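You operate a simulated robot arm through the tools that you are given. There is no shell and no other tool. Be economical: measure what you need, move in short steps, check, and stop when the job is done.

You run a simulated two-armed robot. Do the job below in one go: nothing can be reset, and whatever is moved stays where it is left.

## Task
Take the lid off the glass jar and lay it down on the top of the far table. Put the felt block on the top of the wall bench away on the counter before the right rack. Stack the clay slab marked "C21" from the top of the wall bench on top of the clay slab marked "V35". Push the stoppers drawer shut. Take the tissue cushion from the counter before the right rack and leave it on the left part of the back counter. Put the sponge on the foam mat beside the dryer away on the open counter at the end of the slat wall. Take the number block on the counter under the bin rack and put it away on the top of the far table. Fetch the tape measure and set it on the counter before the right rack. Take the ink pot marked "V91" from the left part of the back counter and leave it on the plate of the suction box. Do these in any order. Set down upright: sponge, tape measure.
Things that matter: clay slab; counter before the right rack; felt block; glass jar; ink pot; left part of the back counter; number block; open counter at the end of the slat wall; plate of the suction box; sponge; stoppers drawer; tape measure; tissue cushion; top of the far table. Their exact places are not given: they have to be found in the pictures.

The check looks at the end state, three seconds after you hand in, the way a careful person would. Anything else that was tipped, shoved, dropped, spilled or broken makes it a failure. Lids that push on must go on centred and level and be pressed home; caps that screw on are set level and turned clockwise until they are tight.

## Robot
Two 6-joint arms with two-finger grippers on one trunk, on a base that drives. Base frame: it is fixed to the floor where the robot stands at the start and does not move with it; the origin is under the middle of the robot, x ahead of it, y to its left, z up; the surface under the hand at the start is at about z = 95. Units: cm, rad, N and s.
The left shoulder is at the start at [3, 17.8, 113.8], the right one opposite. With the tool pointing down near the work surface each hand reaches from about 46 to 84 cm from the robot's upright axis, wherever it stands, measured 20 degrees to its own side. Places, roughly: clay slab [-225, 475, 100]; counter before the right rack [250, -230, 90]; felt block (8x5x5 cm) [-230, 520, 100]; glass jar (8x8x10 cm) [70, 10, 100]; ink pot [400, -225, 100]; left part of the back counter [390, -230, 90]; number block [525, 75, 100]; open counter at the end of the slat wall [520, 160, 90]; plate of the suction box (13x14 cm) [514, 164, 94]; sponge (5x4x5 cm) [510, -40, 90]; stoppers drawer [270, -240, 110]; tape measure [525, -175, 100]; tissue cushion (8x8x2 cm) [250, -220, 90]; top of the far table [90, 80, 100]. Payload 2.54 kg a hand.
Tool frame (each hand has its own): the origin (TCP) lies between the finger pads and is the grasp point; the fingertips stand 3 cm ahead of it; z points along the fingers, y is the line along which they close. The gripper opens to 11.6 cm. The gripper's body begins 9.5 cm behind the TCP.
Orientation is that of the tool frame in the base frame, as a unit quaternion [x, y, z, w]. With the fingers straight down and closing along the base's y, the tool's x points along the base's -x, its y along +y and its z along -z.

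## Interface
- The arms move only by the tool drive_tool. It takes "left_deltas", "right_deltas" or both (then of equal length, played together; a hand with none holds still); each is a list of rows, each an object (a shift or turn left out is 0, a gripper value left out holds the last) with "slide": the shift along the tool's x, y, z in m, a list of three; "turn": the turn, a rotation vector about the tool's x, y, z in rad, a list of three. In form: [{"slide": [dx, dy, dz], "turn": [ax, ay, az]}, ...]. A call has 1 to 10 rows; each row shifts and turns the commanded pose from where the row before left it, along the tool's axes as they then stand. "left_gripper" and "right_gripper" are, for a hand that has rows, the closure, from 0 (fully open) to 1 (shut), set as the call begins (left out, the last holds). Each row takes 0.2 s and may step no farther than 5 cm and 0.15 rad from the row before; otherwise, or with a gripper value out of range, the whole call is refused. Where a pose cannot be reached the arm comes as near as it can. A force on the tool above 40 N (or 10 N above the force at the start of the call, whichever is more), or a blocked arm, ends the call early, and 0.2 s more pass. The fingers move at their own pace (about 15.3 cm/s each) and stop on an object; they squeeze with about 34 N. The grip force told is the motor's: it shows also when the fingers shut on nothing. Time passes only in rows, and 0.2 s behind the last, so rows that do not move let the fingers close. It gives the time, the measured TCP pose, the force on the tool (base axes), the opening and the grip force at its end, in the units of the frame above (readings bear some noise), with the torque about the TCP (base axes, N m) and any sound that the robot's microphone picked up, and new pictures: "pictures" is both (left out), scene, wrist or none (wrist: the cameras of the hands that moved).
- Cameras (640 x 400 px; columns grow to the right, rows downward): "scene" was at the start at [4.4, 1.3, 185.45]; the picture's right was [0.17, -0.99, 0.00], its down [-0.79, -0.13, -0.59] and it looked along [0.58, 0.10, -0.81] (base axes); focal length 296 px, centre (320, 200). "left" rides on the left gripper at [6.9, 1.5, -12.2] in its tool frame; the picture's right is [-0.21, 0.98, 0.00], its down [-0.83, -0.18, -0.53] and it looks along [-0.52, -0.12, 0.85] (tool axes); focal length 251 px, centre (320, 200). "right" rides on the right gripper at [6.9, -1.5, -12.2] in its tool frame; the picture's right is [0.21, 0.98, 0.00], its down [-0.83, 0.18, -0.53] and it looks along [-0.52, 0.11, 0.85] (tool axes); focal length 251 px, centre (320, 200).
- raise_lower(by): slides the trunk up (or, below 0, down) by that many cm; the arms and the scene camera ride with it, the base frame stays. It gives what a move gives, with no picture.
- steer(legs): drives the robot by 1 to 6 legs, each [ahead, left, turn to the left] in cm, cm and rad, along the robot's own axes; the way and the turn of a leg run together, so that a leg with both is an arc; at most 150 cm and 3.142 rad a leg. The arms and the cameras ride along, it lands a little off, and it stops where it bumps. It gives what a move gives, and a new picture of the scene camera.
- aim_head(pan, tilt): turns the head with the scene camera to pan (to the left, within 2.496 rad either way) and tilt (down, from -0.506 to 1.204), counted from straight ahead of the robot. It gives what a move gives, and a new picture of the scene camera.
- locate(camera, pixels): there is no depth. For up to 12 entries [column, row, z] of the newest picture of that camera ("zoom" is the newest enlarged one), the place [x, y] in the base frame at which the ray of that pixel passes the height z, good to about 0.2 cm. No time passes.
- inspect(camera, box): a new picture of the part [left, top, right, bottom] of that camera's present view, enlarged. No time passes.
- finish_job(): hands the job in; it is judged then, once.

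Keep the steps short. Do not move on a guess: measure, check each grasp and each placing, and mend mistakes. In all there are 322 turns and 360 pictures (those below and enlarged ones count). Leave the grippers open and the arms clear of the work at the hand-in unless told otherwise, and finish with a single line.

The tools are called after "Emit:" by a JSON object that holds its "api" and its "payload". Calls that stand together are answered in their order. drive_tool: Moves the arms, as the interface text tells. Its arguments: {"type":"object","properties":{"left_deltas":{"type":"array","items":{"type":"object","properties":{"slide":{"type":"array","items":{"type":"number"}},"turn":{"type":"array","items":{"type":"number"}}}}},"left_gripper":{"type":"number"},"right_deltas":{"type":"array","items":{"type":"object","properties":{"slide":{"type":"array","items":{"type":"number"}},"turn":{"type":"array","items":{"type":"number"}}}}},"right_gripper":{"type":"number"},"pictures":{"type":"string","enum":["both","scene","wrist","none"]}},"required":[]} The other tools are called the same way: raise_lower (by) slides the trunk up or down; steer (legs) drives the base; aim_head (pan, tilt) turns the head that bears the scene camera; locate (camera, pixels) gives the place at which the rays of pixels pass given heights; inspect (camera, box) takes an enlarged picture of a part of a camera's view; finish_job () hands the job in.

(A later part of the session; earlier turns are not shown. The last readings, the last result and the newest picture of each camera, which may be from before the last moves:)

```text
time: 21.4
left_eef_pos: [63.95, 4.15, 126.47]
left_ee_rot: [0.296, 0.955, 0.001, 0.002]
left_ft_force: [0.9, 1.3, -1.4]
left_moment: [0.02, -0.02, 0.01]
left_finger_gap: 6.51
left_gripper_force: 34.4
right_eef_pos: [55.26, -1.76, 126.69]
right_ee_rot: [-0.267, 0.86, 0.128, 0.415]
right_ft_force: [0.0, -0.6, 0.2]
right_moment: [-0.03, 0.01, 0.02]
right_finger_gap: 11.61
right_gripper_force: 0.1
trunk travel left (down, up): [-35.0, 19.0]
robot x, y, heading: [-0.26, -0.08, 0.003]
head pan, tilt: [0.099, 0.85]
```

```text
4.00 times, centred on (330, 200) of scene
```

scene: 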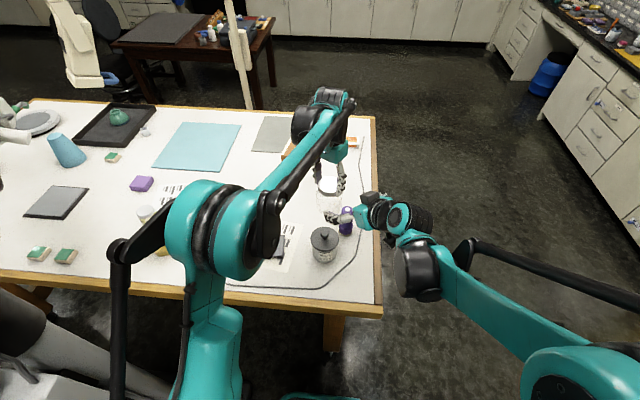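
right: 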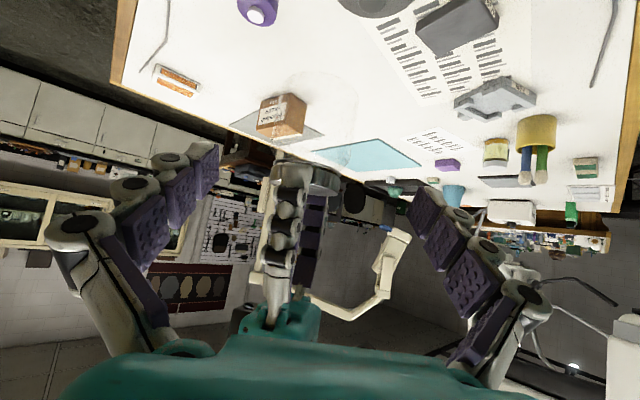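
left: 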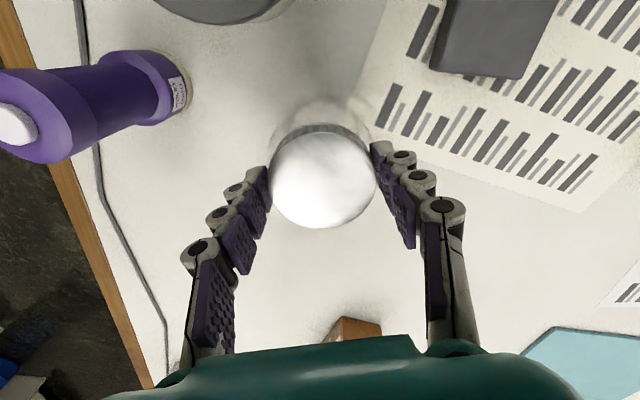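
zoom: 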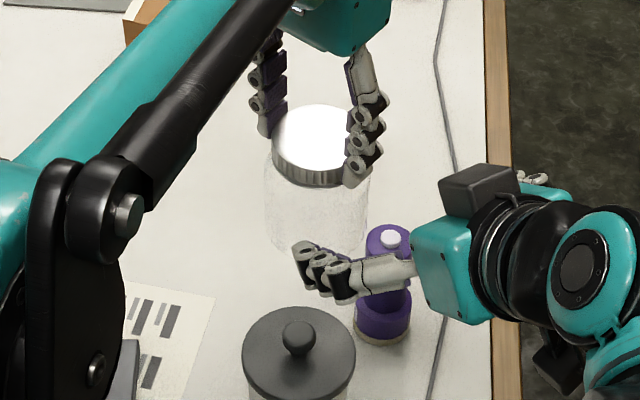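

Rotate the left (with the jar) by −0.6 so its fingers stand clear, then advance the right hand 13.2 cm around the jar body.

Emit:
{"api": "drive_tool", "payload": {"left_deltas": [{"turn": [0, 0, -0.15]}, {"turn": [0, 0, -0.15]}, {"turn": [0, 0, -0.15]}, {"turn": [0, 0, -0.15]}, {}, {}, {}, {}, {}], "right_deltas": [{}, {}, {}, {}, {"slide": [0, 0, 0.033]}, {"slide": [0, 0, 0.033]}, {"slide": [0, 0, 0.033]}, {"slide": [0, 0, 0.033]}, {}], "pictures": "both"}}

Emit:
{"api": "inspect", "payload": {"camera": "scene", "box": [270, 150, 390, 250]}}

```text
time: 23.4
left_eef_pos: [63.94, 4.23, 126.59]
left_ee_rot: [0.0, 1.0, 0.0, 0.001]
left_ft_force: [-0.3, -0.1, -1.8]
left_moment: [0.0, -0.01, -0.03]
left_finger_gap: 6.5
left_gripper_force: 34.1
right_eef_pos: [63.72, 4.38, 118.4]
right_ee_rot: [-0.266, 0.86, 0.128, 0.415]
right_ft_force: [-0.3, -0.6, 0.7]
right_moment: [-0.02, 0.0, -0.03]
right_finger_gap: 11.59
right_gripper_force: 0.1
trunk travel left (down, up): [-35.0, 19.0]
robot x, y, heading: [0.16, -0.17, -0.001]
head pan, tilt: [0.099, 0.85]
```

scene: 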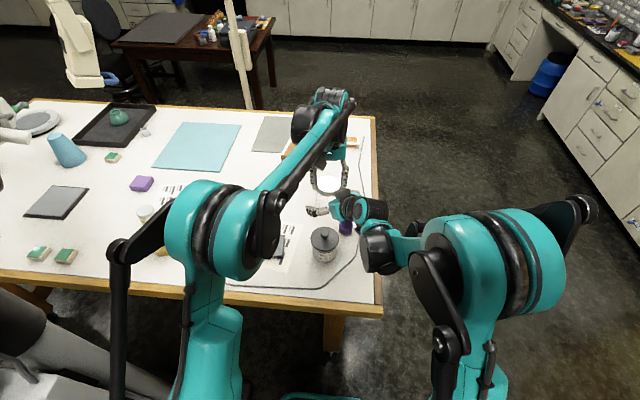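
right: 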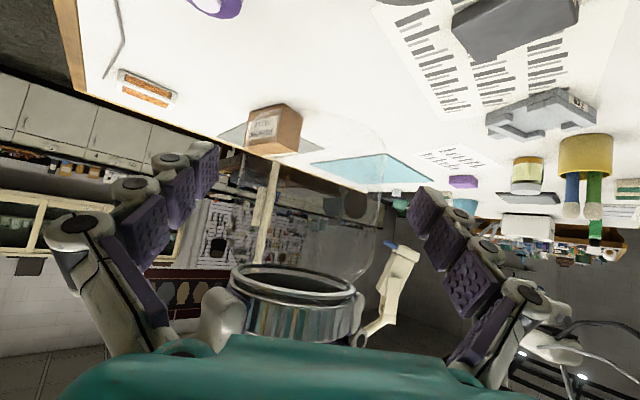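
left: 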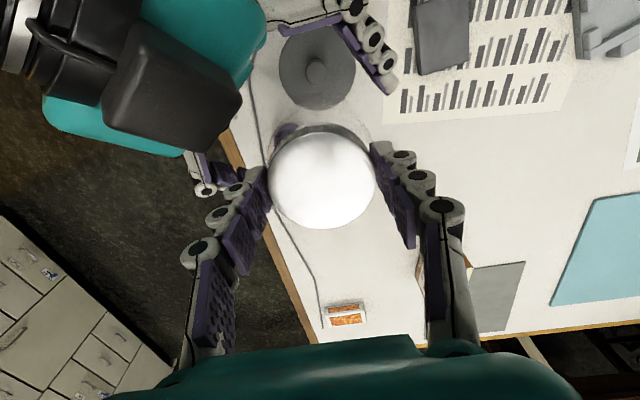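

```text
4.00 times, centred on (330, 200) of scene
```

zoom: 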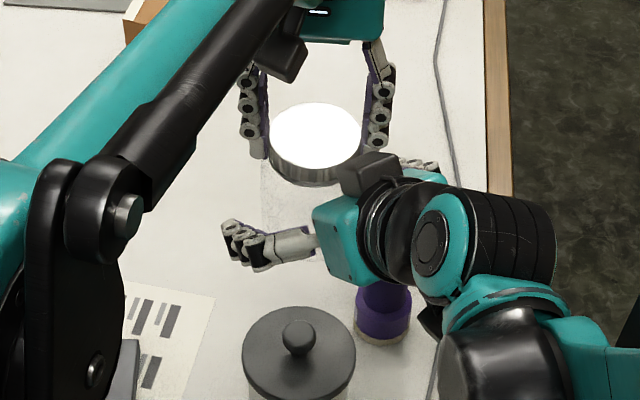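

Jar lies between the right fingers. Close the right gripper on the body.

Emit:
{"api": "drive_tool", "payload": {"right_deltas": [{}, {}, {}], "right_gripper": 1, "pictures": "wrist"}}

```text
time: 24.1
left_eef_pos: [63.93, 4.4, 126.65]
left_ee_rot: [-0.001, 1.0, 0.001, -0.002]
left_ft_force: [-9.6, 23.9, -6.7]
left_moment: [1.32, 0.61, 0.55]
left_finger_gap: 6.52
left_gripper_force: 33.8
right_eef_pos: [63.81, 4.08, 118.22]
right_ee_rot: [-0.265, 0.861, 0.128, 0.416]
right_ft_force: [8.9, -23.8, 5.5]
right_moment: [0.66, 0.23, -0.59]
right_finger_gap: 7.71
right_gripper_force: 33.8
trunk travel left (down, up): [-35.0, 19.0]
robot x, y, heading: [-0.2, -0.35, 0.003]
head pan, tilt: [0.099, 0.85]
```

right: 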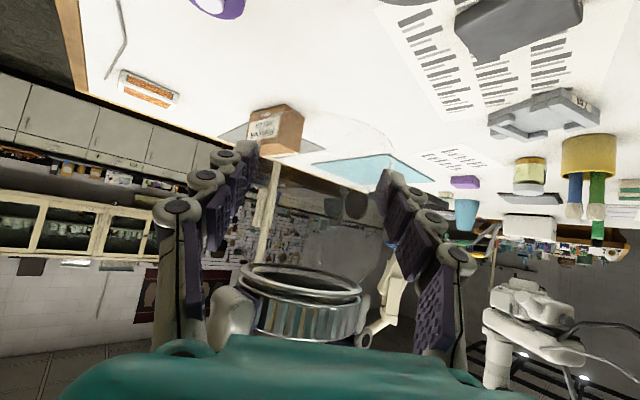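

Closed on 7.71 cm. Hands push 24 N sideways on each other; relieve by shifting the right −0.4 cm along its y.

Emit:
{"api": "drive_tool", "payload": {"right_deltas": [{"slide": [0, -0.004, 0]}, {}], "pictures": "none"}}

```text
time: 24.8
left_eef_pos: [64.09, 4.21, 126.54]
left_ee_rot: [0.0, 1.0, 0.0, 0.002]
left_ft_force: [4.2, 16.8, -16.0]
left_moment: [0.95, -0.12, 0.65]
left_finger_gap: 6.49
left_gripper_force: 33.9
right_eef_pos: [63.93, 4.06, 118.28]
right_ee_rot: [-0.266, 0.86, 0.129, 0.415]
right_ft_force: [-3.9, -17.3, 13.3]
right_moment: [0.54, -0.24, -0.67]
right_finger_gap: 7.7
right_gripper_force: 33.9
trunk travel left (down, up): [-35.0, 19.0]
robot x, y, heading: [-0.15, -0.14, 0.003]
head pan, tilt: [0.099, 0.85]
```

Emit:
{"api": "drive_tool", "payload": {"right_deltas": [{"slide": [-0.0007, -0.002, -0.0023]}, {}], "pictures": "none"}}

Emit:
{"api": "drive_tool", "payload": {"left_deltas": [{"turn": [0, 0, -0.08]}, {"turn": [0, 0, -0.08]}, {}], "pictures": "wrist"}}

```text
time: 25.4
left_eef_pos: [64.05, 4.2, 126.59]
left_ee_rot: [0.001, 1.0, -0.001, 0.002]
left_ft_force: [11.4, 6.5, -0.7]
left_moment: [0.41, -0.39, 0.5]
left_finger_gap: 6.54
left_gripper_force: 34.2
right_eef_pos: [63.98, 3.85, 118.33]
right_ee_rot: [-0.267, 0.86, 0.129, 0.414]
right_ft_force: [-12.1, -7.0, -0.4]
right_moment: [0.11, -0.55, -0.52]
right_finger_gap: 7.7
right_gripper_force: 34.4
trunk travel left (down, up): [-35.0, 19.0]
robot x, y, heading: [0.05, 0.04, -0.002]
head pan, tilt: [0.099, 0.85]
```

```text
time: 26.1
left_eef_pos: [64.01, 3.97, 126.53]
left_ee_rot: [-0.079, 0.997, -0.001, 0.0]
left_ft_force: [14.9, -8.2, 6.1]
left_moment: [-0.36, -0.65, -0.03]
left_finger_gap: 6.54
left_gripper_force: 33.8
right_eef_pos: [63.91, 3.91, 118.41]
right_ee_rot: [-0.267, 0.86, 0.129, 0.415]
right_ft_force: [-15.0, 7.2, -6.6]
right_moment: [-0.27, -0.51, 0.04]
right_finger_gap: 7.67
right_gripper_force: 34.1
trunk travel left (down, up): [-35.0, 19.0]
robot x, y, heading: [0.41, -0.28, 0.001]
head pan, tilt: [0.099, 0.85]
```

left: 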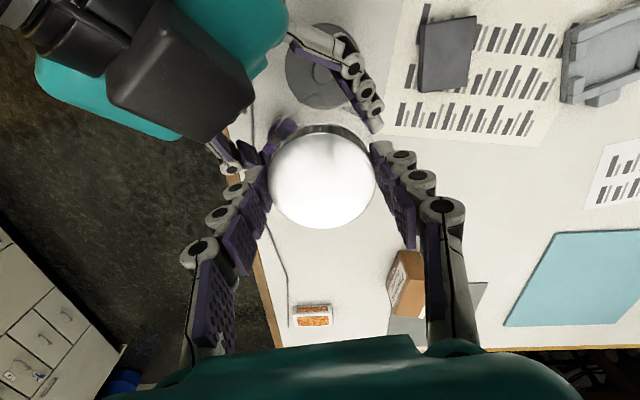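

Emit:
{"api": "drive_tool", "payload": {"left_deltas": [{"turn": [0, 0, -0.1]}, {"turn": [0, 0, -0.1]}, {"turn": [0, 0, -0.1]}, {}], "pictures": "none"}}

```text
time: 27.1
left_eef_pos: [64.05, 4.02, 126.62]
left_ee_rot: [-0.227, 0.974, -0.002, 0.001]
left_ft_force: [11.7, -26.4, 8.6]
left_moment: [-1.29, -0.59, -0.09]
left_finger_gap: 6.53
left_gripper_force: 33.3
right_eef_pos: [64.04, 3.81, 118.41]
right_ee_rot: [-0.266, 0.86, 0.129, 0.415]
right_ft_force: [-12.7, 26.6, -9.7]
right_moment: [-0.8, -0.38, 0.12]
right_finger_gap: 7.63
right_gripper_force: 33.7
trunk travel left (down, up): [-35.0, 19.0]
robot x, y, heading: [-0.42, -0.07, 0.003]
head pan, tilt: [0.099, 0.85]
```

Torque stays tiny (−0.09), lateral force built up from eccentricity. Relieve, then try to pull up 0.6 cm.

Emit:
{"api": "drive_tool", "payload": {"left_deltas": [{"slide": [0.0002, -0.0038, 0]}, {}], "pictures": "none"}}

Emit:
{"api": "drive_tool", "payload": {"left_deltas": [{"slide": [0, 0, -0.003]}, {"slide": [0, 0, -0.003]}, {}], "pictures": "wrist"}}

Emit:
{"api": "inspect", "payload": {"camera": "right", "box": [200, 220, 400, 345]}}

```text
time: 27.8
left_eef_pos: [64.11, 3.97, 126.55]
left_ee_rot: [-0.227, 0.974, 0.0, 0.0]
left_ft_force: [6.3, -18.4, 6.6]
left_moment: [-0.89, -0.35, -0.06]
left_finger_gap: 6.55
left_gripper_force: 33.8
right_eef_pos: [64.04, 3.67, 118.47]
right_ee_rot: [-0.266, 0.86, 0.129, 0.415]
right_ft_force: [-6.8, 17.7, -6.9]
right_moment: [-0.46, -0.15, 0.12]
right_finger_gap: 7.63
right_gripper_force: 34.8
trunk travel left (down, up): [-35.0, 19.0]
robot x, y, heading: [-0.46, -0.07, 0.0]
head pan, tilt: [0.099, 0.85]
```

```text
time: 28.6
left_eef_pos: [64.13, 4.0, 127.15]
left_ee_rot: [-0.228, 0.974, 0.001, 0.0]
left_ft_force: [4.4, -6.4, -25.8]
left_moment: [-0.29, 0.09, 0.01]
left_finger_gap: 6.49
left_gripper_force: 33.9
right_eef_pos: [64.08, 3.78, 118.41]
right_ee_rot: [-0.265, 0.861, 0.128, 0.416]
right_ft_force: [-3.7, 6.2, 24.1]
right_moment: [-0.14, -0.43, 0.0]
right_finger_gap: 7.64
right_gripper_force: 33.9
trunk travel left (down, up): [-35.0, 19.0]
robot x, y, heading: [-0.02, 0.05, 0.001]
head pan, tilt: [0.099, 0.85]
```

left: 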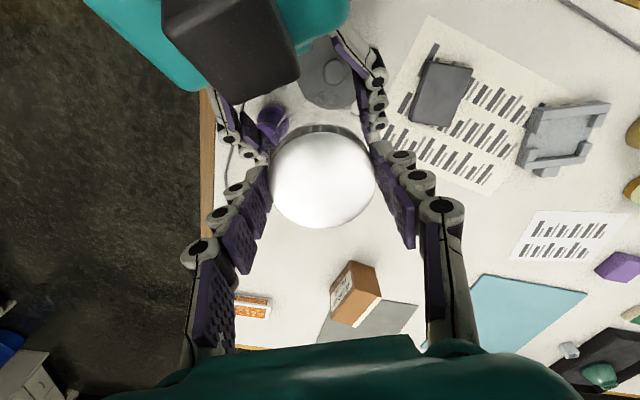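

```text
3.20 times, centred on (300, 282) of right
```

zoom: 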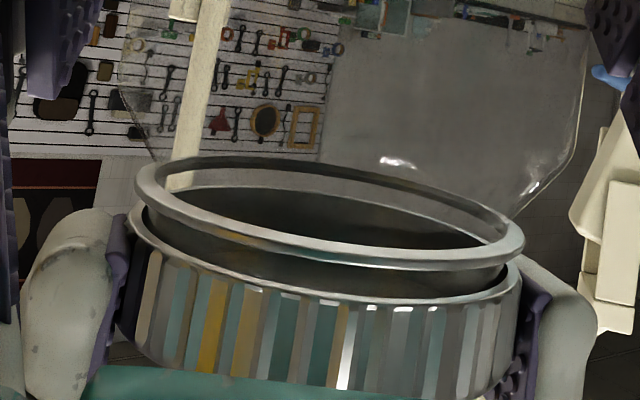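

The lid seems threaded (a neck gap shows). Relax the pull and go on unscrewing to yaw about −1.3.

Emit:
{"api": "drive_tool", "payload": {"left_deltas": [{"slide": [0, 0, 0.003]}, {"turn": [0, 0, -0.12]}, {"turn": [0, 0, -0.12]}, {"turn": [0, 0, -0.12]}, {}], "pictures": "none"}}

Emit:
{"api": "inspect", "payload": {"camera": "right", "box": [200, 220, 400, 345]}}

```text
time: 29.8
left_eef_pos: [64.13, 3.86, 126.85]
left_ee_rot: [-0.4, 0.916, 0.0, 0.001]
left_ft_force: [9.3, 3.4, 18.5]
left_moment: [0.29, -0.27, -0.01]
left_finger_gap: 6.52
left_gripper_force: 34.4
right_eef_pos: [64.13, 3.91, 118.26]
right_ee_rot: [-0.267, 0.861, 0.128, 0.414]
right_ft_force: [-8.5, -3.9, -20.7]
right_moment: [0.01, -0.43, 0.04]
right_finger_gap: 7.54
right_gripper_force: 34.1
trunk travel left (down, up): [-35.0, 19.0]
robot x, y, heading: [0.52, -0.06, 0.002]
head pan, tilt: [0.099, 0.85]
```

```text
3.20 times, centred on (300, 282) of right
```

zoom: 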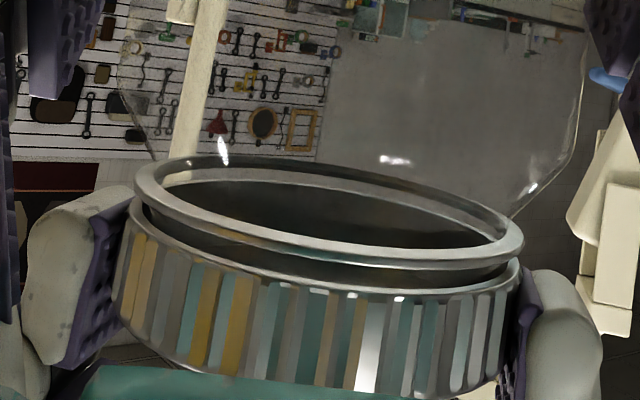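

Emit:
{"api": "inspect", "payload": {"camera": "right", "box": [180, 60, 440, 350]}}

Emit:
{"api": "inspect", "payload": {"camera": "scene", "box": [300, 165, 360, 225]}}

```text
1.38 times, centred on (310, 205) of right
```

zoom: 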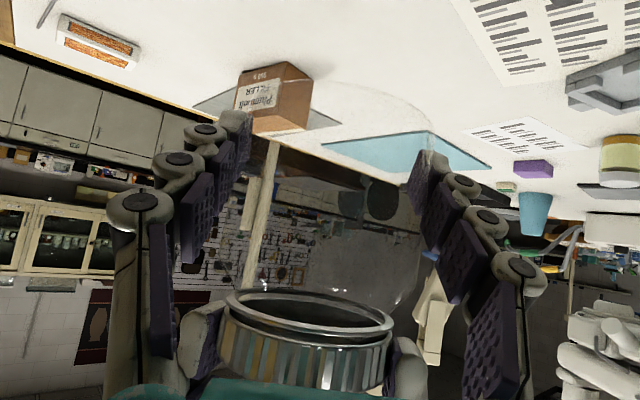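

```text
6.67 times, centred on (330, 195) of scene
```

zoom: 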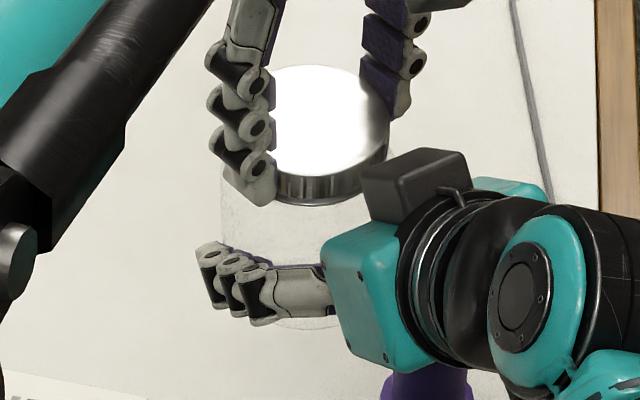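

Relieve and continue unscrewing.

Emit:
{"api": "drive_tool", "payload": {"left_deltas": [{"slide": [0, 0, -0.003], "turn": [0, 0, -0.12]}, {"turn": [0, 0, -0.12]}, {"turn": [0, 0, -0.12]}, {"turn": [0, 0, -0.12]}, {}], "pictures": "none"}}

Emit:
{"api": "drive_tool", "payload": {"left_deltas": [{"slide": [0, 0, -0.003]}, {"slide": [0, 0, -0.003]}, {}], "pictures": "wrist"}}

Emit:
{"api": "inspect", "payload": {"camera": "right", "box": [200, 220, 400, 345]}}

```text
time: 30.9
left_eef_pos: [64.34, 3.71, 127.11]
left_ee_rot: [-0.606, 0.795, -0.001, 0.001]
left_ft_force: [23.9, -2.5, -8.0]
left_moment: [-0.09, -1.13, -0.08]
left_finger_gap: 6.5
left_gripper_force: 33.8
right_eef_pos: [64.02, 3.87, 118.38]
right_ee_rot: [-0.267, 0.861, 0.129, 0.414]
right_ft_force: [-23.5, 4.0, 5.9]
right_moment: [-0.29, -0.9, 0.12]
right_finger_gap: 7.58
right_gripper_force: 34.2
trunk travel left (down, up): [-35.0, 19.0]
robot x, y, heading: [-0.01, 0.2, 0.0]
head pan, tilt: [0.099, 0.85]
```

```text
time: 31.5
left_eef_pos: [64.18, 3.74, 127.42]
left_ee_rot: [-0.606, 0.796, -0.001, 0.001]
left_ft_force: [2.2, 0.3, -6.2]
left_moment: [0.19, 0.01, 0.0]
left_finger_gap: 6.52
left_gripper_force: 34.0
right_eef_pos: [64.17, 3.92, 118.57]
right_ee_rot: [-0.265, 0.86, 0.129, 0.417]
right_ft_force: [-2.6, -0.5, 4.8]
right_moment: [-0.13, -0.27, -0.02]
right_finger_gap: 7.64
right_gripper_force: 33.7
trunk travel left (down, up): [-35.0, 19.0]
robot x, y, heading: [-0.07, -0.3, -0.002]
head pan, tilt: [0.099, 0.85]
stopped in row 2 (left hand): the force on the tool passed its limit at 44 N (the readings are from after the stop); the commanded pose is now the measured one
```

left: 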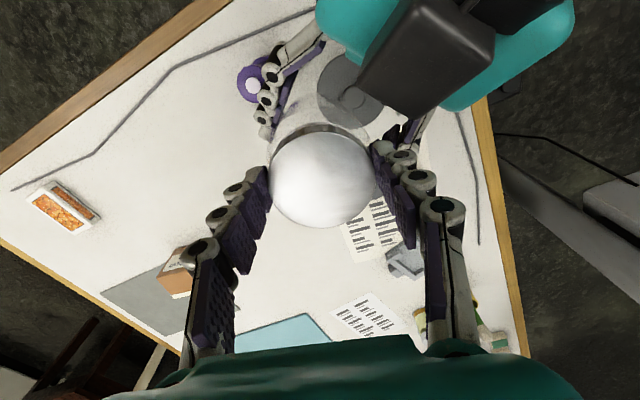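

```text
3.20 times, centred on (300, 282) of right
```

zoom: 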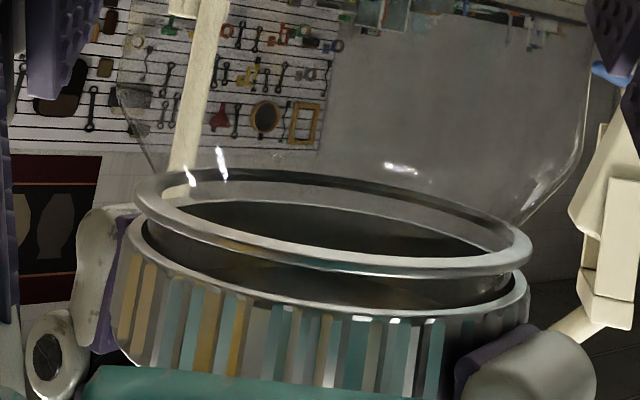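

The gap between lid and the jar's ring has grown — the lid is coming up. Keep pulling gently with a little turn.

Emit:
{"api": "drive_tool", "payload": {"left_deltas": [{"slide": [0, 0, -0.002], "turn": [0, 0, -0.08]}, {"slide": [0, 0, -0.002], "turn": [0, 0, -0.08]}, {}], "pictures": "none"}}

Emit:
{"api": "inspect", "payload": {"camera": "right", "box": [200, 220, 400, 345]}}

```text
time: 32.1
left_eef_pos: [64.4, 3.68, 127.6]
left_ee_rot: [-0.661, 0.75, -0.002, 0.001]
left_ft_force: [1.1, 0.6, -6.0]
left_moment: [0.24, 0.08, 0.02]
left_finger_gap: 6.53
left_gripper_force: 34.2
right_eef_pos: [64.27, 3.98, 118.63]
right_ee_rot: [-0.265, 0.858, 0.13, 0.419]
right_ft_force: [-2.1, -0.4, 5.5]
right_moment: [-0.19, -0.21, 0.0]
right_finger_gap: 7.58
right_gripper_force: 33.9
trunk travel left (down, up): [-35.0, 19.0]
robot x, y, heading: [0.03, 0.19, -0.0]
head pan, tilt: [0.099, 0.85]
stopped in row 3 (left hand): the force on the tool passed its limit at 44 N (the readings are from after the stop); the commanded pose is now the measured one
```

```text
3.20 times, centred on (300, 282) of right
```

zoom: 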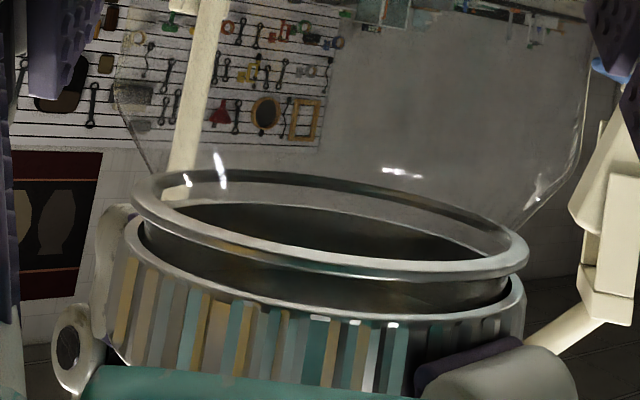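

Not off yet; threads likely need more turns. Release the lid (right hand holds the jar), rise 4 cm, wind back, regrip.

Emit:
{"api": "drive_tool", "payload": {"left_deltas": [{}, {}, {"slide": [0, 0, -0.04]}, {"turn": [0, 0, 0.15]}, {"turn": [0, 0, 0.15]}, {"turn": [0, 0, 0.15]}, {"turn": [0, 0, 0.15]}, {"turn": [0, 0, 0.15]}, {"turn": [0, 0, 0.15]}, {"turn": [0, 0, 0.15]}], "left_gripper": 0.25, "pictures": "none"}}

Emit:
{"api": "drive_tool", "payload": {"left_deltas": [{"turn": [0, 0, 0.15]}, {"turn": [0, 0, 0.15]}, {"turn": [0, 0, 0.15]}, {"turn": [0, 0, 0.15]}, {"turn": [0, 0, 0.15]}, {}], "pictures": "wrist"}}

Emit:
{"api": "inspect", "payload": {"camera": "right", "box": [180, 60, 440, 350]}}

Emit:
{"api": "inspect", "payload": {"camera": "scene", "box": [300, 165, 360, 225]}}

```text
time: 34.3
left_eef_pos: [64.37, 3.71, 131.62]
left_ee_rot: [-0.196, 0.981, -0.001, 0.002]
left_ft_force: [0.0, 0.4, -0.3]
left_moment: [0.01, 0.0, 0.03]
left_finger_gap: 8.7
left_gripper_force: 0.1
right_eef_pos: [64.21, 3.94, 118.64]
right_ee_rot: [-0.265, 0.859, 0.129, 0.42]
right_ft_force: [0.7, -0.4, -1.9]
right_moment: [-0.01, -0.01, 0.05]
right_finger_gap: 7.55
right_gripper_force: 34.2
trunk travel left (down, up): [-35.0, 19.0]
robot x, y, heading: [0.15, -0.18, -0.003]
head pan, tilt: [0.099, 0.85]
```

```text
time: 35.7
left_eef_pos: [64.36, 3.81, 131.75]
left_ee_rot: [0.176, 0.984, -0.001, 0.002]
left_ft_force: [0.9, 0.7, 0.2]
left_moment: [-0.04, -0.01, 0.0]
left_finger_gap: 8.7
left_gripper_force: 0.2
right_eef_pos: [64.15, 3.88, 118.72]
right_ee_rot: [-0.264, 0.859, 0.129, 0.418]
right_ft_force: [-0.6, 0.2, -1.7]
right_moment: [0.02, 0.02, -0.03]
right_finger_gap: 7.59
right_gripper_force: 34.0
trunk travel left (down, up): [-35.0, 19.0]
robot x, y, heading: [-0.0, 0.16, -0.001]
head pan, tilt: [0.099, 0.85]
```

left: 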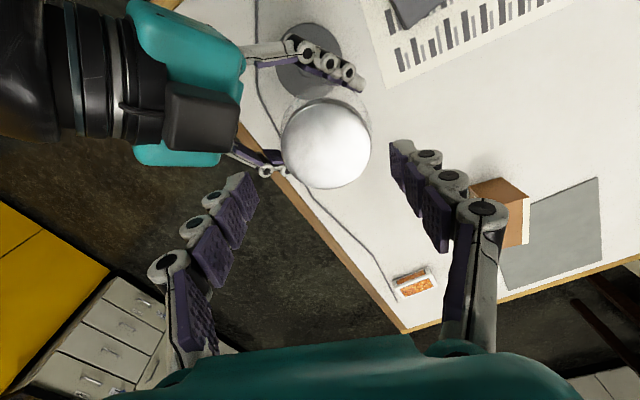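

```text
1.38 times, centred on (310, 205) of right
```

zoom: 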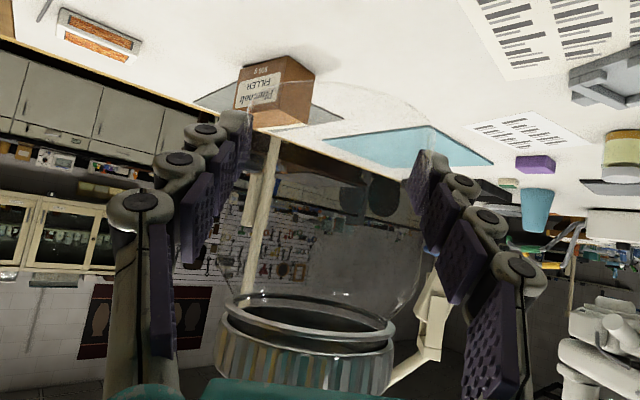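

```text
6.67 times, centred on (330, 195) of scene
```

zoom: 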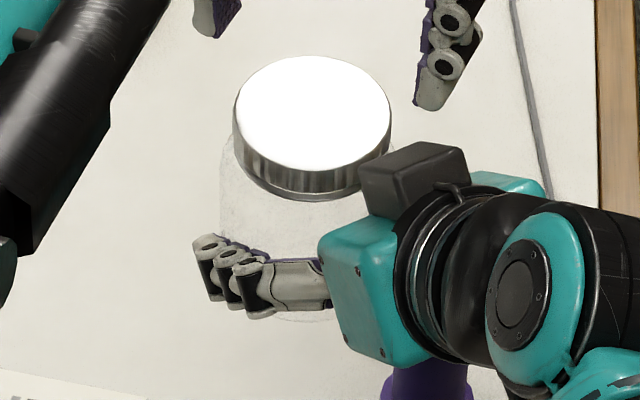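

A smooth neck band now shows below the ribbed skirt, so unscrewing works. Lower, regrip, another stroke.

Emit:
{"api": "drive_tool", "payload": {"left_deltas": [{"slide": [0, 0, 0.039]}, {}], "pictures": "none"}}

Emit:
{"api": "drive_tool", "payload": {"left_deltas": [{}, {}, {}], "left_gripper": 1, "pictures": "wrist"}}

```text
time: 36.3
left_eef_pos: [64.17, 3.67, 127.73]
left_ee_rot: [0.176, 0.984, -0.001, 0.003]
left_ft_force: [-0.1, -0.7, -0.1]
left_moment: [-0.01, 0.02, -0.02]
left_finger_gap: 8.68
left_gripper_force: 0.0
right_eef_pos: [64.03, 3.89, 118.63]
right_ee_rot: [-0.266, 0.858, 0.13, 0.42]
right_ft_force: [-0.5, -0.3, -2.0]
right_moment: [0.02, 0.0, 0.0]
right_finger_gap: 7.57
right_gripper_force: 33.9
trunk travel left (down, up): [-35.0, 19.0]
robot x, y, heading: [0.01, -0.11, -0.003]
head pan, tilt: [0.099, 0.85]
```

```text
time: 37.1
left_eef_pos: [64.38, 4.04, 127.73]
left_ee_rot: [0.175, 0.985, 0.001, 0.003]
left_ft_force: [7.7, 21.0, 18.2]
left_moment: [1.77, -0.93, 0.03]
left_finger_gap: 6.57
left_gripper_force: 34.3
right_eef_pos: [64.21, 3.86, 118.61]
right_ee_rot: [-0.265, 0.859, 0.128, 0.419]
right_ft_force: [-7.0, -19.4, -19.9]
right_moment: [0.07, 0.26, -0.08]
right_finger_gap: 7.59
right_gripper_force: 33.6
trunk travel left (down, up): [-35.0, 19.0]
robot x, y, heading: [0.13, 0.13, 0.004]
head pan, tilt: [0.099, 0.85]
```

left: 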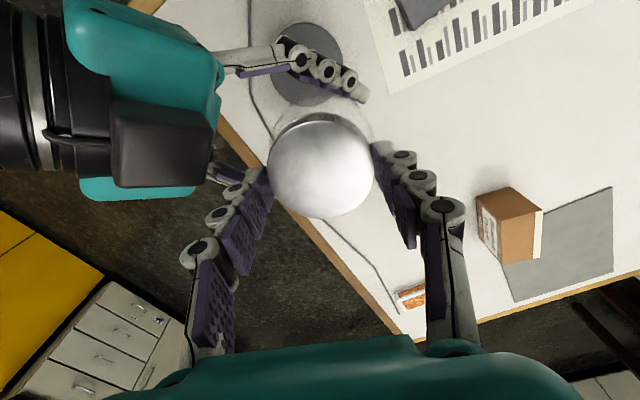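

Relieve and stroke −1.8 rad.

Emit:
{"api": "drive_tool", "payload": {"left_deltas": [{"slide": [0.0003, 0.0036, -0.002]}, {"turn": [0, 0, -0.13]}, {"turn": [0, 0, -0.13]}, {"turn": [0, 0, -0.13]}, {"turn": [0, 0, -0.13]}, {}], "pictures": "none"}}

```text
time: 38.5
left_eef_pos: [64.34, 4.01, 127.97]
left_ee_rot: [-0.084, 0.996, -0.001, 0.002]
left_ft_force: [-7.7, 3.3, 1.6]
left_moment: [-0.34, 0.01, -0.01]
left_finger_gap: 6.57
left_gripper_force: 34.1
right_eef_pos: [64.2, 3.91, 118.7]
right_ee_rot: [-0.265, 0.858, 0.13, 0.42]
right_ft_force: [6.9, -3.0, -3.7]
right_moment: [0.68, 0.67, 0.03]
right_finger_gap: 7.56
right_gripper_force: 34.2
trunk travel left (down, up): [-35.0, 19.0]
robot x, y, heading: [0.17, -0.08, -0.0]
head pan, tilt: [0.099, 0.85]
```

Emit:
{"api": "drive_tool", "payload": {"left_deltas": [{"turn": [0, 0, -0.13]}, {"turn": [0, 0, -0.13]}, {"turn": [0, 0, -0.13]}, {"turn": [0, 0, -0.13]}, {"turn": [0, 0, -0.13]}, {"turn": [0, 0, -0.13]}, {"turn": [0, 0, -0.13]}, {"turn": [0, 0, -0.13]}, {}], "pictures": "wrist"}}

Emit:
{"api": "inspect", "payload": {"camera": "right", "box": [200, 220, 400, 345]}}

```text
time: 40.5
left_eef_pos: [64.49, 4.11, 127.94]
left_ee_rot: [-0.569, 0.822, -0.003, 0.001]
left_ft_force: [4.5, -9.9, 3.4]
left_moment: [-0.65, -0.75, -0.02]
left_finger_gap: 6.51
left_gripper_force: 33.8
right_eef_pos: [64.24, 3.96, 118.54]
right_ee_rot: [-0.266, 0.859, 0.129, 0.419]
right_ft_force: [-4.4, 9.9, -5.8]
right_moment: [-0.32, 0.4, 0.07]
right_finger_gap: 7.56
right_gripper_force: 33.6
trunk travel left (down, up): [-35.0, 19.0]
robot x, y, heading: [-0.26, -0.06, -0.002]
head pan, tilt: [0.099, 0.85]
```

left: 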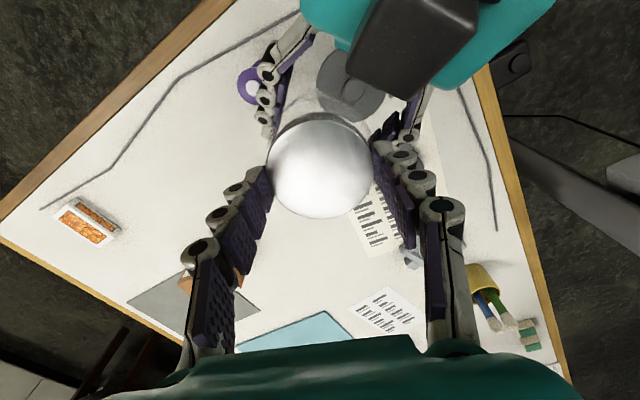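

```text
3.20 times, centred on (300, 282) of right
```

zoom: 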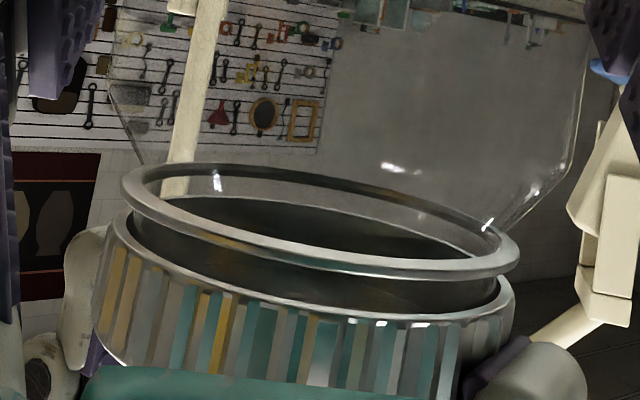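

Test pull.

Emit:
{"api": "drive_tool", "payload": {"left_deltas": [{"slide": [0, 0, -0.003]}, {}], "pictures": "none"}}

```text
time: 41.1
left_eef_pos: [64.46, 4.01, 128.23]
left_ee_rot: [-0.568, 0.823, -0.002, 0.002]
left_ft_force: [6.5, -9.1, -18.1]
left_moment: [-0.88, -0.79, -0.03]
left_finger_gap: 6.49
left_gripper_force: 34.4
right_eef_pos: [64.18, 3.98, 118.77]
right_ee_rot: [-0.264, 0.858, 0.129, 0.421]
right_ft_force: [-6.6, 7.5, 16.8]
right_moment: [0.09, 0.09, 0.11]
right_finger_gap: 7.6
right_gripper_force: 34.1
trunk travel left (down, up): [-35.0, 19.0]
robot x, y, heading: [-0.02, 0.07, 0.0]
head pan, tilt: [0.099, 0.85]
```

Still threaded. Another cycle: release, wind back, regrip, stroke.

Emit:
{"api": "drive_tool", "payload": {"left_deltas": [{"slide": [0, 0, 0.003], "turn": [0, 0, -0.13]}, {"turn": [0, 0, -0.13]}, {"turn": [0, 0, -0.13]}, {}], "pictures": "none"}}

Emit:
{"api": "drive_tool", "payload": {"left_deltas": [{}, {}, {"slide": [0, 0, -0.04]}, {"turn": [0, 0, 0.15]}, {"turn": [0, 0, 0.15]}, {"turn": [0, 0, 0.15]}, {"turn": [0, 0, 0.15]}, {"turn": [0, 0, 0.15]}, {"turn": [0, 0, 0.15]}, {"turn": [0, 0, 0.15]}], "left_gripper": 0.25, "pictures": "none"}}

Emit:
{"api": "drive_tool", "payload": {"left_deltas": [{"turn": [0, 0, 0.15]}, {"turn": [0, 0, 0.15]}, {"turn": [0, 0, 0.15]}, {"turn": [0, 0, 0.15]}, {"turn": [0, 0, 0.15]}, {"turn": [0, 0, 0.15]}, {"turn": [0, 0, 0.15]}, {}], "pictures": "none"}}

Emit:
{"api": "inspect", "payload": {"camera": "scene", "box": [300, 165, 360, 225]}}

Emit:
{"api": "inspect", "payload": {"camera": "right", "box": [200, 220, 400, 345]}}

```text
time: 42.1
left_eef_pos: [64.31, 4.02, 128.08]
left_ee_rot: [0.717, -0.697, 0.003, -0.002]
left_ft_force: [19.1, -1.1, 4.1]
left_moment: [-0.09, -1.39, -0.02]
left_finger_gap: 6.52
left_gripper_force: 34.0
right_eef_pos: [64.11, 3.91, 118.72]
right_ee_rot: [-0.265, 0.859, 0.128, 0.419]
right_ft_force: [-19.0, 1.3, -5.9]
right_moment: [-0.09, -0.42, 0.07]
right_finger_gap: 7.56
right_gripper_force: 33.9
trunk travel left (down, up): [-35.0, 19.0]
robot x, y, heading: [0.37, 0.22, 0.005]
head pan, tilt: [0.099, 0.85]
```

```text
time: 44.3
left_eef_pos: [64.3, 4.07, 131.86]
left_ee_rot: [-0.269, 0.963, -0.002, 0.003]
left_ft_force: [-0.5, -0.4, -0.6]
left_moment: [-0.02, 0.01, 0.01]
left_finger_gap: 8.71
left_gripper_force: 0.0
right_eef_pos: [64.14, 3.91, 118.62]
right_ee_rot: [-0.265, 0.859, 0.129, 0.418]
right_ft_force: [0.4, -0.5, -1.2]
right_moment: [-0.03, 0.01, 0.04]
right_finger_gap: 7.54
right_gripper_force: 34.0
trunk travel left (down, up): [-35.0, 19.0]
robot x, y, heading: [-0.21, 0.28, -0.005]
head pan, tilt: [0.099, 0.85]
```

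```text
time: 46.1
left_eef_pos: [64.31, 4.06, 131.81]
left_ee_rot: [0.248, 0.969, -0.001, 0.002]
left_ft_force: [0.1, 0.5, -0.7]
left_moment: [-0.01, -0.03, 0.0]
left_finger_gap: 8.71
left_gripper_force: 0.1
right_eef_pos: [64.15, 3.98, 118.72]
right_ee_rot: [-0.265, 0.859, 0.129, 0.419]
right_ft_force: [-0.4, -0.2, -1.5]
right_moment: [0.02, 0.03, 0.01]
right_finger_gap: 7.54
right_gripper_force: 34.1
trunk travel left (down, up): [-35.0, 19.0]
robot x, y, heading: [0.07, 0.22, -0.001]
head pan, tilt: [0.099, 0.85]
```

```text
6.67 times, centred on (330, 195) of scene
```

zoom: 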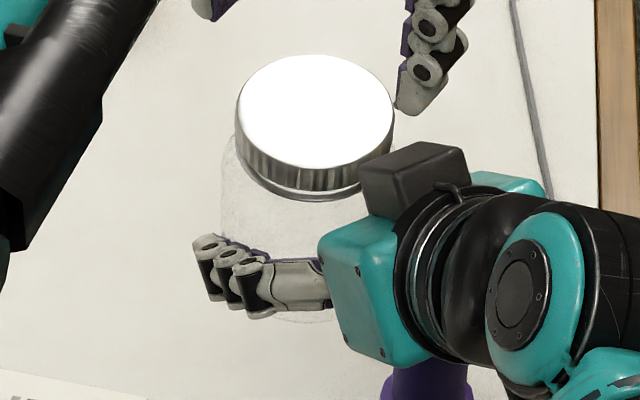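

```text
3.20 times, centred on (300, 282) of right
```

zoom: 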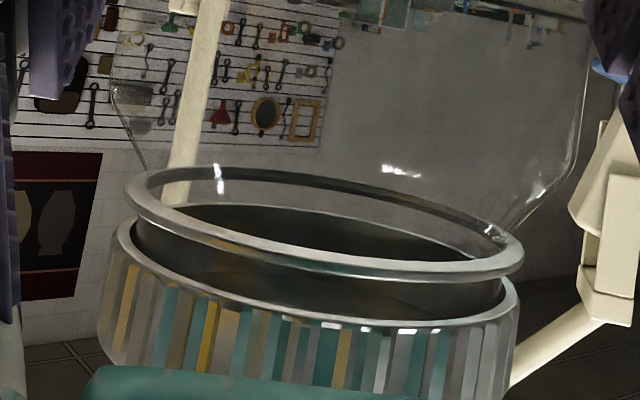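

The gap keeps growing (lid rising). Next cycle.

Emit:
{"api": "drive_tool", "payload": {"left_deltas": [{"slide": [0, 0, 0.037]}, {}], "pictures": "none"}}

Emit:
{"api": "drive_tool", "payload": {"left_deltas": [{}, {}, {}], "left_gripper": 1, "pictures": "none"}}

```text
time: 46.7
left_eef_pos: [64.3, 4.25, 128.25]
left_ee_rot: [0.248, 0.969, -0.001, 0.002]
left_ft_force: [-0.5, 0.0, 0.6]
left_moment: [0.01, -0.02, -0.03]
left_finger_gap: 8.68
left_gripper_force: 0.0
right_eef_pos: [64.09, 4.01, 118.57]
right_ee_rot: [-0.264, 0.858, 0.129, 0.42]
right_ft_force: [-0.3, -0.4, -1.6]
right_moment: [-0.05, -0.03, -0.01]
right_finger_gap: 7.55
right_gripper_force: 33.7
trunk travel left (down, up): [-35.0, 19.0]
robot x, y, heading: [-0.07, -0.23, -0.006]
head pan, tilt: [0.099, 0.85]
```

```text
time: 47.5
left_eef_pos: [64.39, 4.11, 128.31]
left_ee_rot: [0.248, 0.969, 0.0, 0.002]
left_ft_force: [-1.4, -1.5, 14.6]
left_moment: [-0.36, 0.29, 0.02]
left_finger_gap: 6.47
left_gripper_force: 33.8
right_eef_pos: [64.1, 3.94, 118.69]
right_ee_rot: [-0.266, 0.859, 0.13, 0.418]
right_ft_force: [1.1, 0.7, -15.4]
right_moment: [0.23, -0.07, 0.04]
right_finger_gap: 7.55
right_gripper_force: 34.0
trunk travel left (down, up): [-35.0, 19.0]
robot x, y, heading: [0.09, -0.11, -0.003]
head pan, tilt: [0.099, 0.85]
```

Emit:
{"api": "drive_tool", "payload": {"left_deltas": [{"slide": [0, 0, -0.002]}, {"turn": [0, 0, -0.14]}, {"turn": [0, 0, -0.14]}, {"turn": [0, 0, -0.14]}, {"turn": [0, 0, -0.14]}, {"turn": [0, 0, -0.14]}, {"turn": [0, 0, -0.14]}, {"turn": [0, 0, -0.14]}, {"turn": [0, 0, -0.14]}, {}], "pictures": "none"}}

Emit:
{"api": "drive_tool", "payload": {"left_deltas": [{"slide": [0, 0, -0.001], "turn": [0, 0, -0.14]}, {"turn": [0, 0, -0.14]}, {"turn": [0, 0, -0.14]}, {"turn": [0, 0, -0.14]}, {"turn": [0, 0, -0.14]}, {"turn": [0, 0, -0.14]}, {"turn": [0, 0, -0.14]}, {}], "pictures": "none"}}

Emit:
{"api": "drive_tool", "payload": {"left_deltas": [{"slide": [0, 0, -0.003]}, {}], "pictures": "none"}}

Emit:
{"api": "inspect", "payload": {"camera": "right", "box": [200, 220, 400, 345]}}

```text
time: 49.7
left_eef_pos: [64.35, 4.03, 128.44]
left_ee_rot: [-0.306, 0.952, -0.002, 0.003]
left_ft_force: [-2.1, 5.3, 6.3]
left_moment: [-0.46, -0.43, 0.0]
left_finger_gap: 6.31
left_gripper_force: 34.3
right_eef_pos: [64.1, 3.93, 118.59]
right_ee_rot: [-0.266, 0.859, 0.129, 0.419]
right_ft_force: [1.8, -5.5, -8.2]
right_moment: [0.96, 0.62, 0.03]
right_finger_gap: 7.55
right_gripper_force: 33.6
trunk travel left (down, up): [-35.0, 19.0]
robot x, y, heading: [0.26, 0.25, 0.002]
head pan, tilt: [0.099, 0.85]
```

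```text
time: 51.5
left_eef_pos: [64.37, 4.09, 128.58]
left_ee_rot: [0.718, -0.696, 0.003, -0.002]
left_ft_force: [-0.2, 0.3, 0.8]
left_moment: [0.02, -0.01, 0.0]
left_finger_gap: 0.0
left_gripper_force: 28.3
right_eef_pos: [64.22, 3.96, 118.72]
right_ee_rot: [-0.265, 0.858, 0.13, 0.421]
right_ft_force: [0.1, -0.7, -1.7]
right_moment: [0.01, 0.01, -0.03]
right_finger_gap: 7.55
right_gripper_force: 33.5
trunk travel left (down, up): [-35.0, 19.0]
robot x, y, heading: [-0.05, 0.18, -0.001]
head pan, tilt: [0.099, 0.85]
```

```text
time: 52.1
left_eef_pos: [64.57, 4.11, 128.92]
left_ee_rot: [0.717, -0.697, 0.002, -0.002]
left_ft_force: [0.1, -0.1, 0.2]
left_moment: [-0.02, -0.01, 0.02]
left_finger_gap: 0.02
left_gripper_force: 29.2
right_eef_pos: [64.19, 3.86, 118.78]
right_ee_rot: [-0.265, 0.858, 0.13, 0.42]
right_ft_force: [-0.7, 0.0, -2.6]
right_moment: [0.0, -0.01, -0.03]
right_finger_gap: 7.58
right_gripper_force: 33.7
trunk travel left (down, up): [-35.0, 19.0]
robot x, y, heading: [0.3, 0.47, -0.0]
head pan, tilt: [0.099, 0.85]
```

```text
3.20 times, centred on (300, 282) of right
```

zoom: 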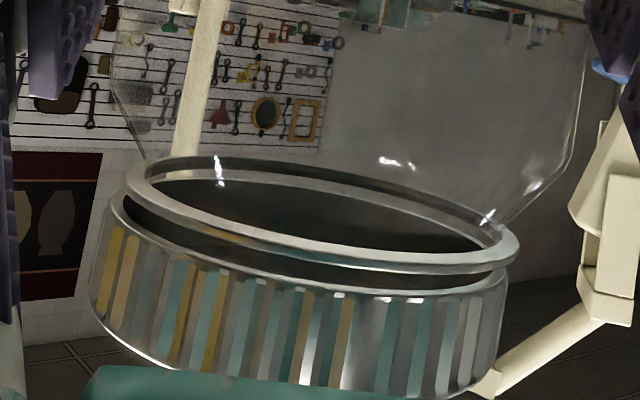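

The left fingers slid off over the top. Look at the jar.

Emit:
{"api": "drive_tool", "payload": {"left_deltas": [{"slide": [0, 0, -0.04]}, {}, {}], "left_gripper": 0.1, "pictures": "wrist"}}

Emit:
{"api": "inspect", "payload": {"camera": "scene", "box": [300, 165, 360, 225]}}

Emit:
{"api": "inspect", "payload": {"camera": "left", "box": [240, 60, 420, 210]}}

```text
time: 52.9
left_eef_pos: [64.21, 4.2, 132.92]
left_ee_rot: [0.717, -0.697, 0.003, -0.001]
left_ft_force: [0.6, -0.1, 0.6]
left_moment: [-0.01, -0.02, 0.03]
left_finger_gap: 10.45
left_gripper_force: 0.0
right_eef_pos: [64.13, 3.95, 118.71]
right_ee_rot: [-0.265, 0.859, 0.129, 0.419]
right_ft_force: [-0.6, -0.6, -2.2]
right_moment: [-0.05, -0.01, -0.02]
right_finger_gap: 7.58
right_gripper_force: 33.7
trunk travel left (down, up): [-35.0, 19.0]
robot x, y, heading: [0.21, -0.19, 0.002]
head pan, tilt: [0.099, 0.85]
```

left: 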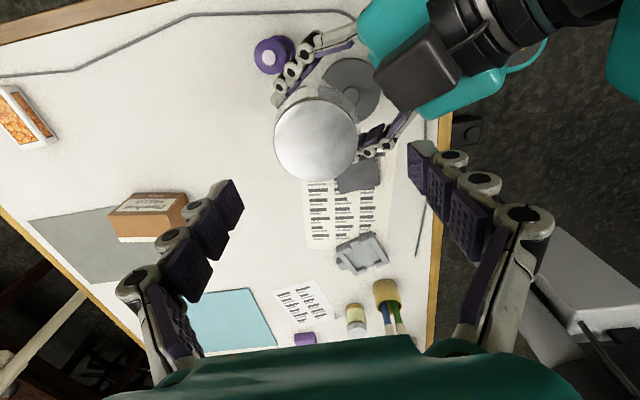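

```text
6.67 times, centred on (330, 195) of scene
```

zoom: 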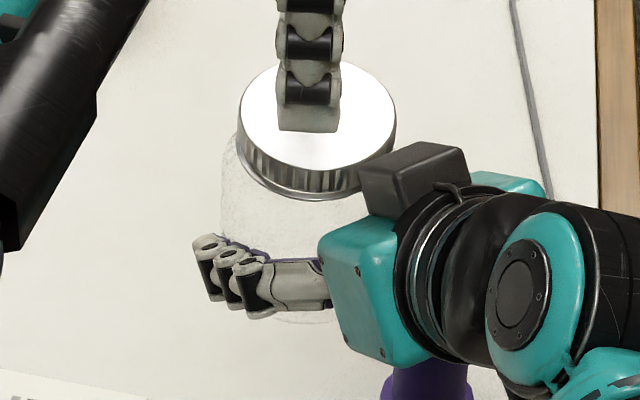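

```text
2.67 times, centred on (330, 135) of left
```

zoom: 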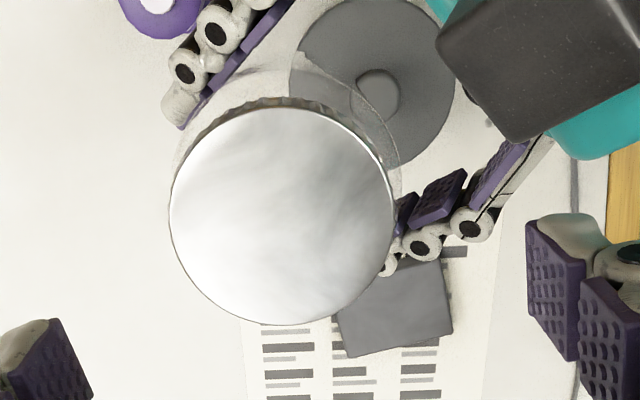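

Emit:
{"api": "locate", "payload": {"camera": "left", "pixels": [[316, 140.6, 125], [316, 140.6, 126]]}}

Emit:
{"api": "drive_tool", "payload": {"left_deltas": [{"turn": [0, 0, 0.15]}, {"turn": [0, 0, 0.15]}, {"turn": [0, 0, 0.15]}, {"turn": [0, 0, 0.15]}, {"turn": [0, 0, 0.15]}, {"turn": [0, 0, 0.15]}, {"turn": [0, 0, 0.15]}], "pictures": "none"}}

Emit:
{"api": "drive_tool", "payload": {"left_deltas": [{"turn": [0, 0, 0.15]}, {"turn": [0, 0, 0.15]}, {"turn": [0, 0, 0.15]}, {"turn": [0, 0, 0.15]}, {"turn": [0, 0, 0.15]}, {"turn": [0, 0, 0.15]}, {}], "left_gripper": 0.2, "pictures": "wrist"}}

Emit:
{"api": "inspect", "payload": {"camera": "scene", "box": [300, 165, 360, 225]}}

```text
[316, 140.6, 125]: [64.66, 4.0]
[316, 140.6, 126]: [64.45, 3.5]
```

```text
time: 54.5
left_eef_pos: [64.32, 3.99, 132.69]
left_ee_rot: [-0.271, 0.963, -0.002, 0.001]
left_ft_force: [-0.5, 0.5, -0.3]
left_moment: [0.02, 0.03, 0.0]
left_finger_gap: 10.44
left_gripper_force: 0.1
right_eef_pos: [64.19, 3.96, 118.63]
right_ee_rot: [-0.265, 0.859, 0.129, 0.419]
right_ft_force: [1.2, 0.0, -2.4]
right_moment: [0.0, 0.02, 0.0]
right_finger_gap: 7.58
right_gripper_force: 34.0
trunk travel left (down, up): [-35.0, 19.0]
robot x, y, heading: [-0.16, 0.3, 0.001]
head pan, tilt: [0.099, 0.85]
```

```text
time: 56.1
left_eef_pos: [64.38, 4.25, 132.91]
left_ee_rot: [0.175, 0.985, -0.001, 0.002]
left_ft_force: [0.0, -0.6, 0.2]
left_moment: [0.01, 0.03, 0.0]
left_finger_gap: 9.27
left_gripper_force: 0.0
right_eef_pos: [64.13, 3.99, 118.55]
right_ee_rot: [-0.265, 0.859, 0.129, 0.419]
right_ft_force: [0.5, 0.7, -1.4]
right_moment: [0.01, 0.06, -0.03]
right_finger_gap: 7.57
right_gripper_force: 34.1
trunk travel left (down, up): [-35.0, 19.0]
robot x, y, heading: [-0.27, -0.48, 0.004]
head pan, tilt: [0.099, 0.85]
```

left: 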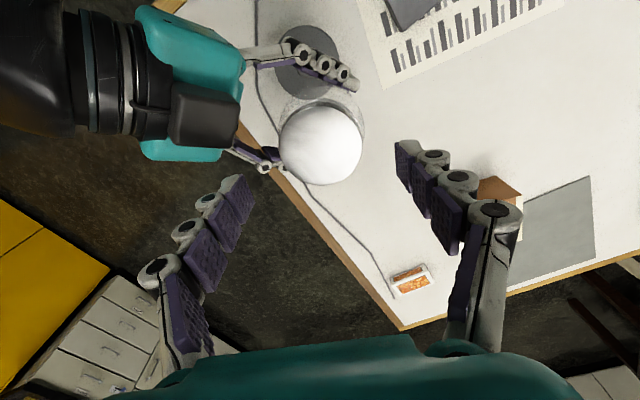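

```text
6.67 times, centred on (330, 195) of scene
```

zoom: 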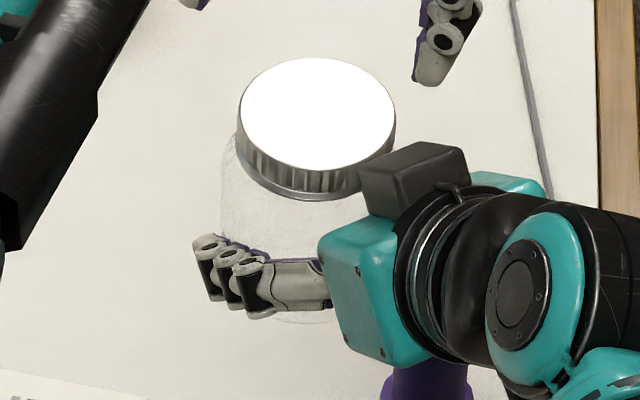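

Regrip deeper (TCP z 127.2), then stroke in two halves.

Emit:
{"api": "drive_tool", "payload": {"left_deltas": [{"slide": [-0.001, -0.0028, 0.03]}, {"slide": [0, 0, 0.026]}, {}], "pictures": "none"}}

Emit:
{"api": "drive_tool", "payload": {"left_deltas": [{}, {}, {}], "left_gripper": 1, "pictures": "none"}}

```text
time: 56.9
left_eef_pos: [64.42, 3.8, 127.28]
left_ee_rot: [0.174, 0.985, 0.0, 0.002]
left_ft_force: [-0.3, 0.0, 0.5]
left_moment: [0.01, 0.0, 0.01]
left_finger_gap: 9.26
left_gripper_force: 0.1
right_eef_pos: [64.17, 3.99, 118.65]
right_ee_rot: [-0.265, 0.859, 0.129, 0.42]
right_ft_force: [-1.0, -0.4, -2.0]
right_moment: [-0.01, 0.0, 0.02]
right_finger_gap: 7.57
right_gripper_force: 34.0
trunk travel left (down, up): [-35.0, 19.0]
robot x, y, heading: [-0.22, 0.03, 0.003]
head pan, tilt: [0.099, 0.85]
```

```text
time: 57.7
left_eef_pos: [64.5, 3.9, 127.25]
left_ee_rot: [0.174, 0.985, 0.0, 0.003]
left_ft_force: [6.2, 13.0, 12.8]
left_moment: [0.53, -0.35, 0.04]
left_finger_gap: 6.5
left_gripper_force: 33.8
right_eef_pos: [64.27, 3.82, 118.56]
right_ee_rot: [-0.265, 0.859, 0.129, 0.419]
right_ft_force: [-6.1, -12.8, -13.4]
right_moment: [0.56, -0.15, -0.06]
right_finger_gap: 7.56
right_gripper_force: 33.9
trunk travel left (down, up): [-35.0, 19.0]
robot x, y, heading: [0.02, -0.24, -0.003]
head pan, tilt: [0.099, 0.85]
```

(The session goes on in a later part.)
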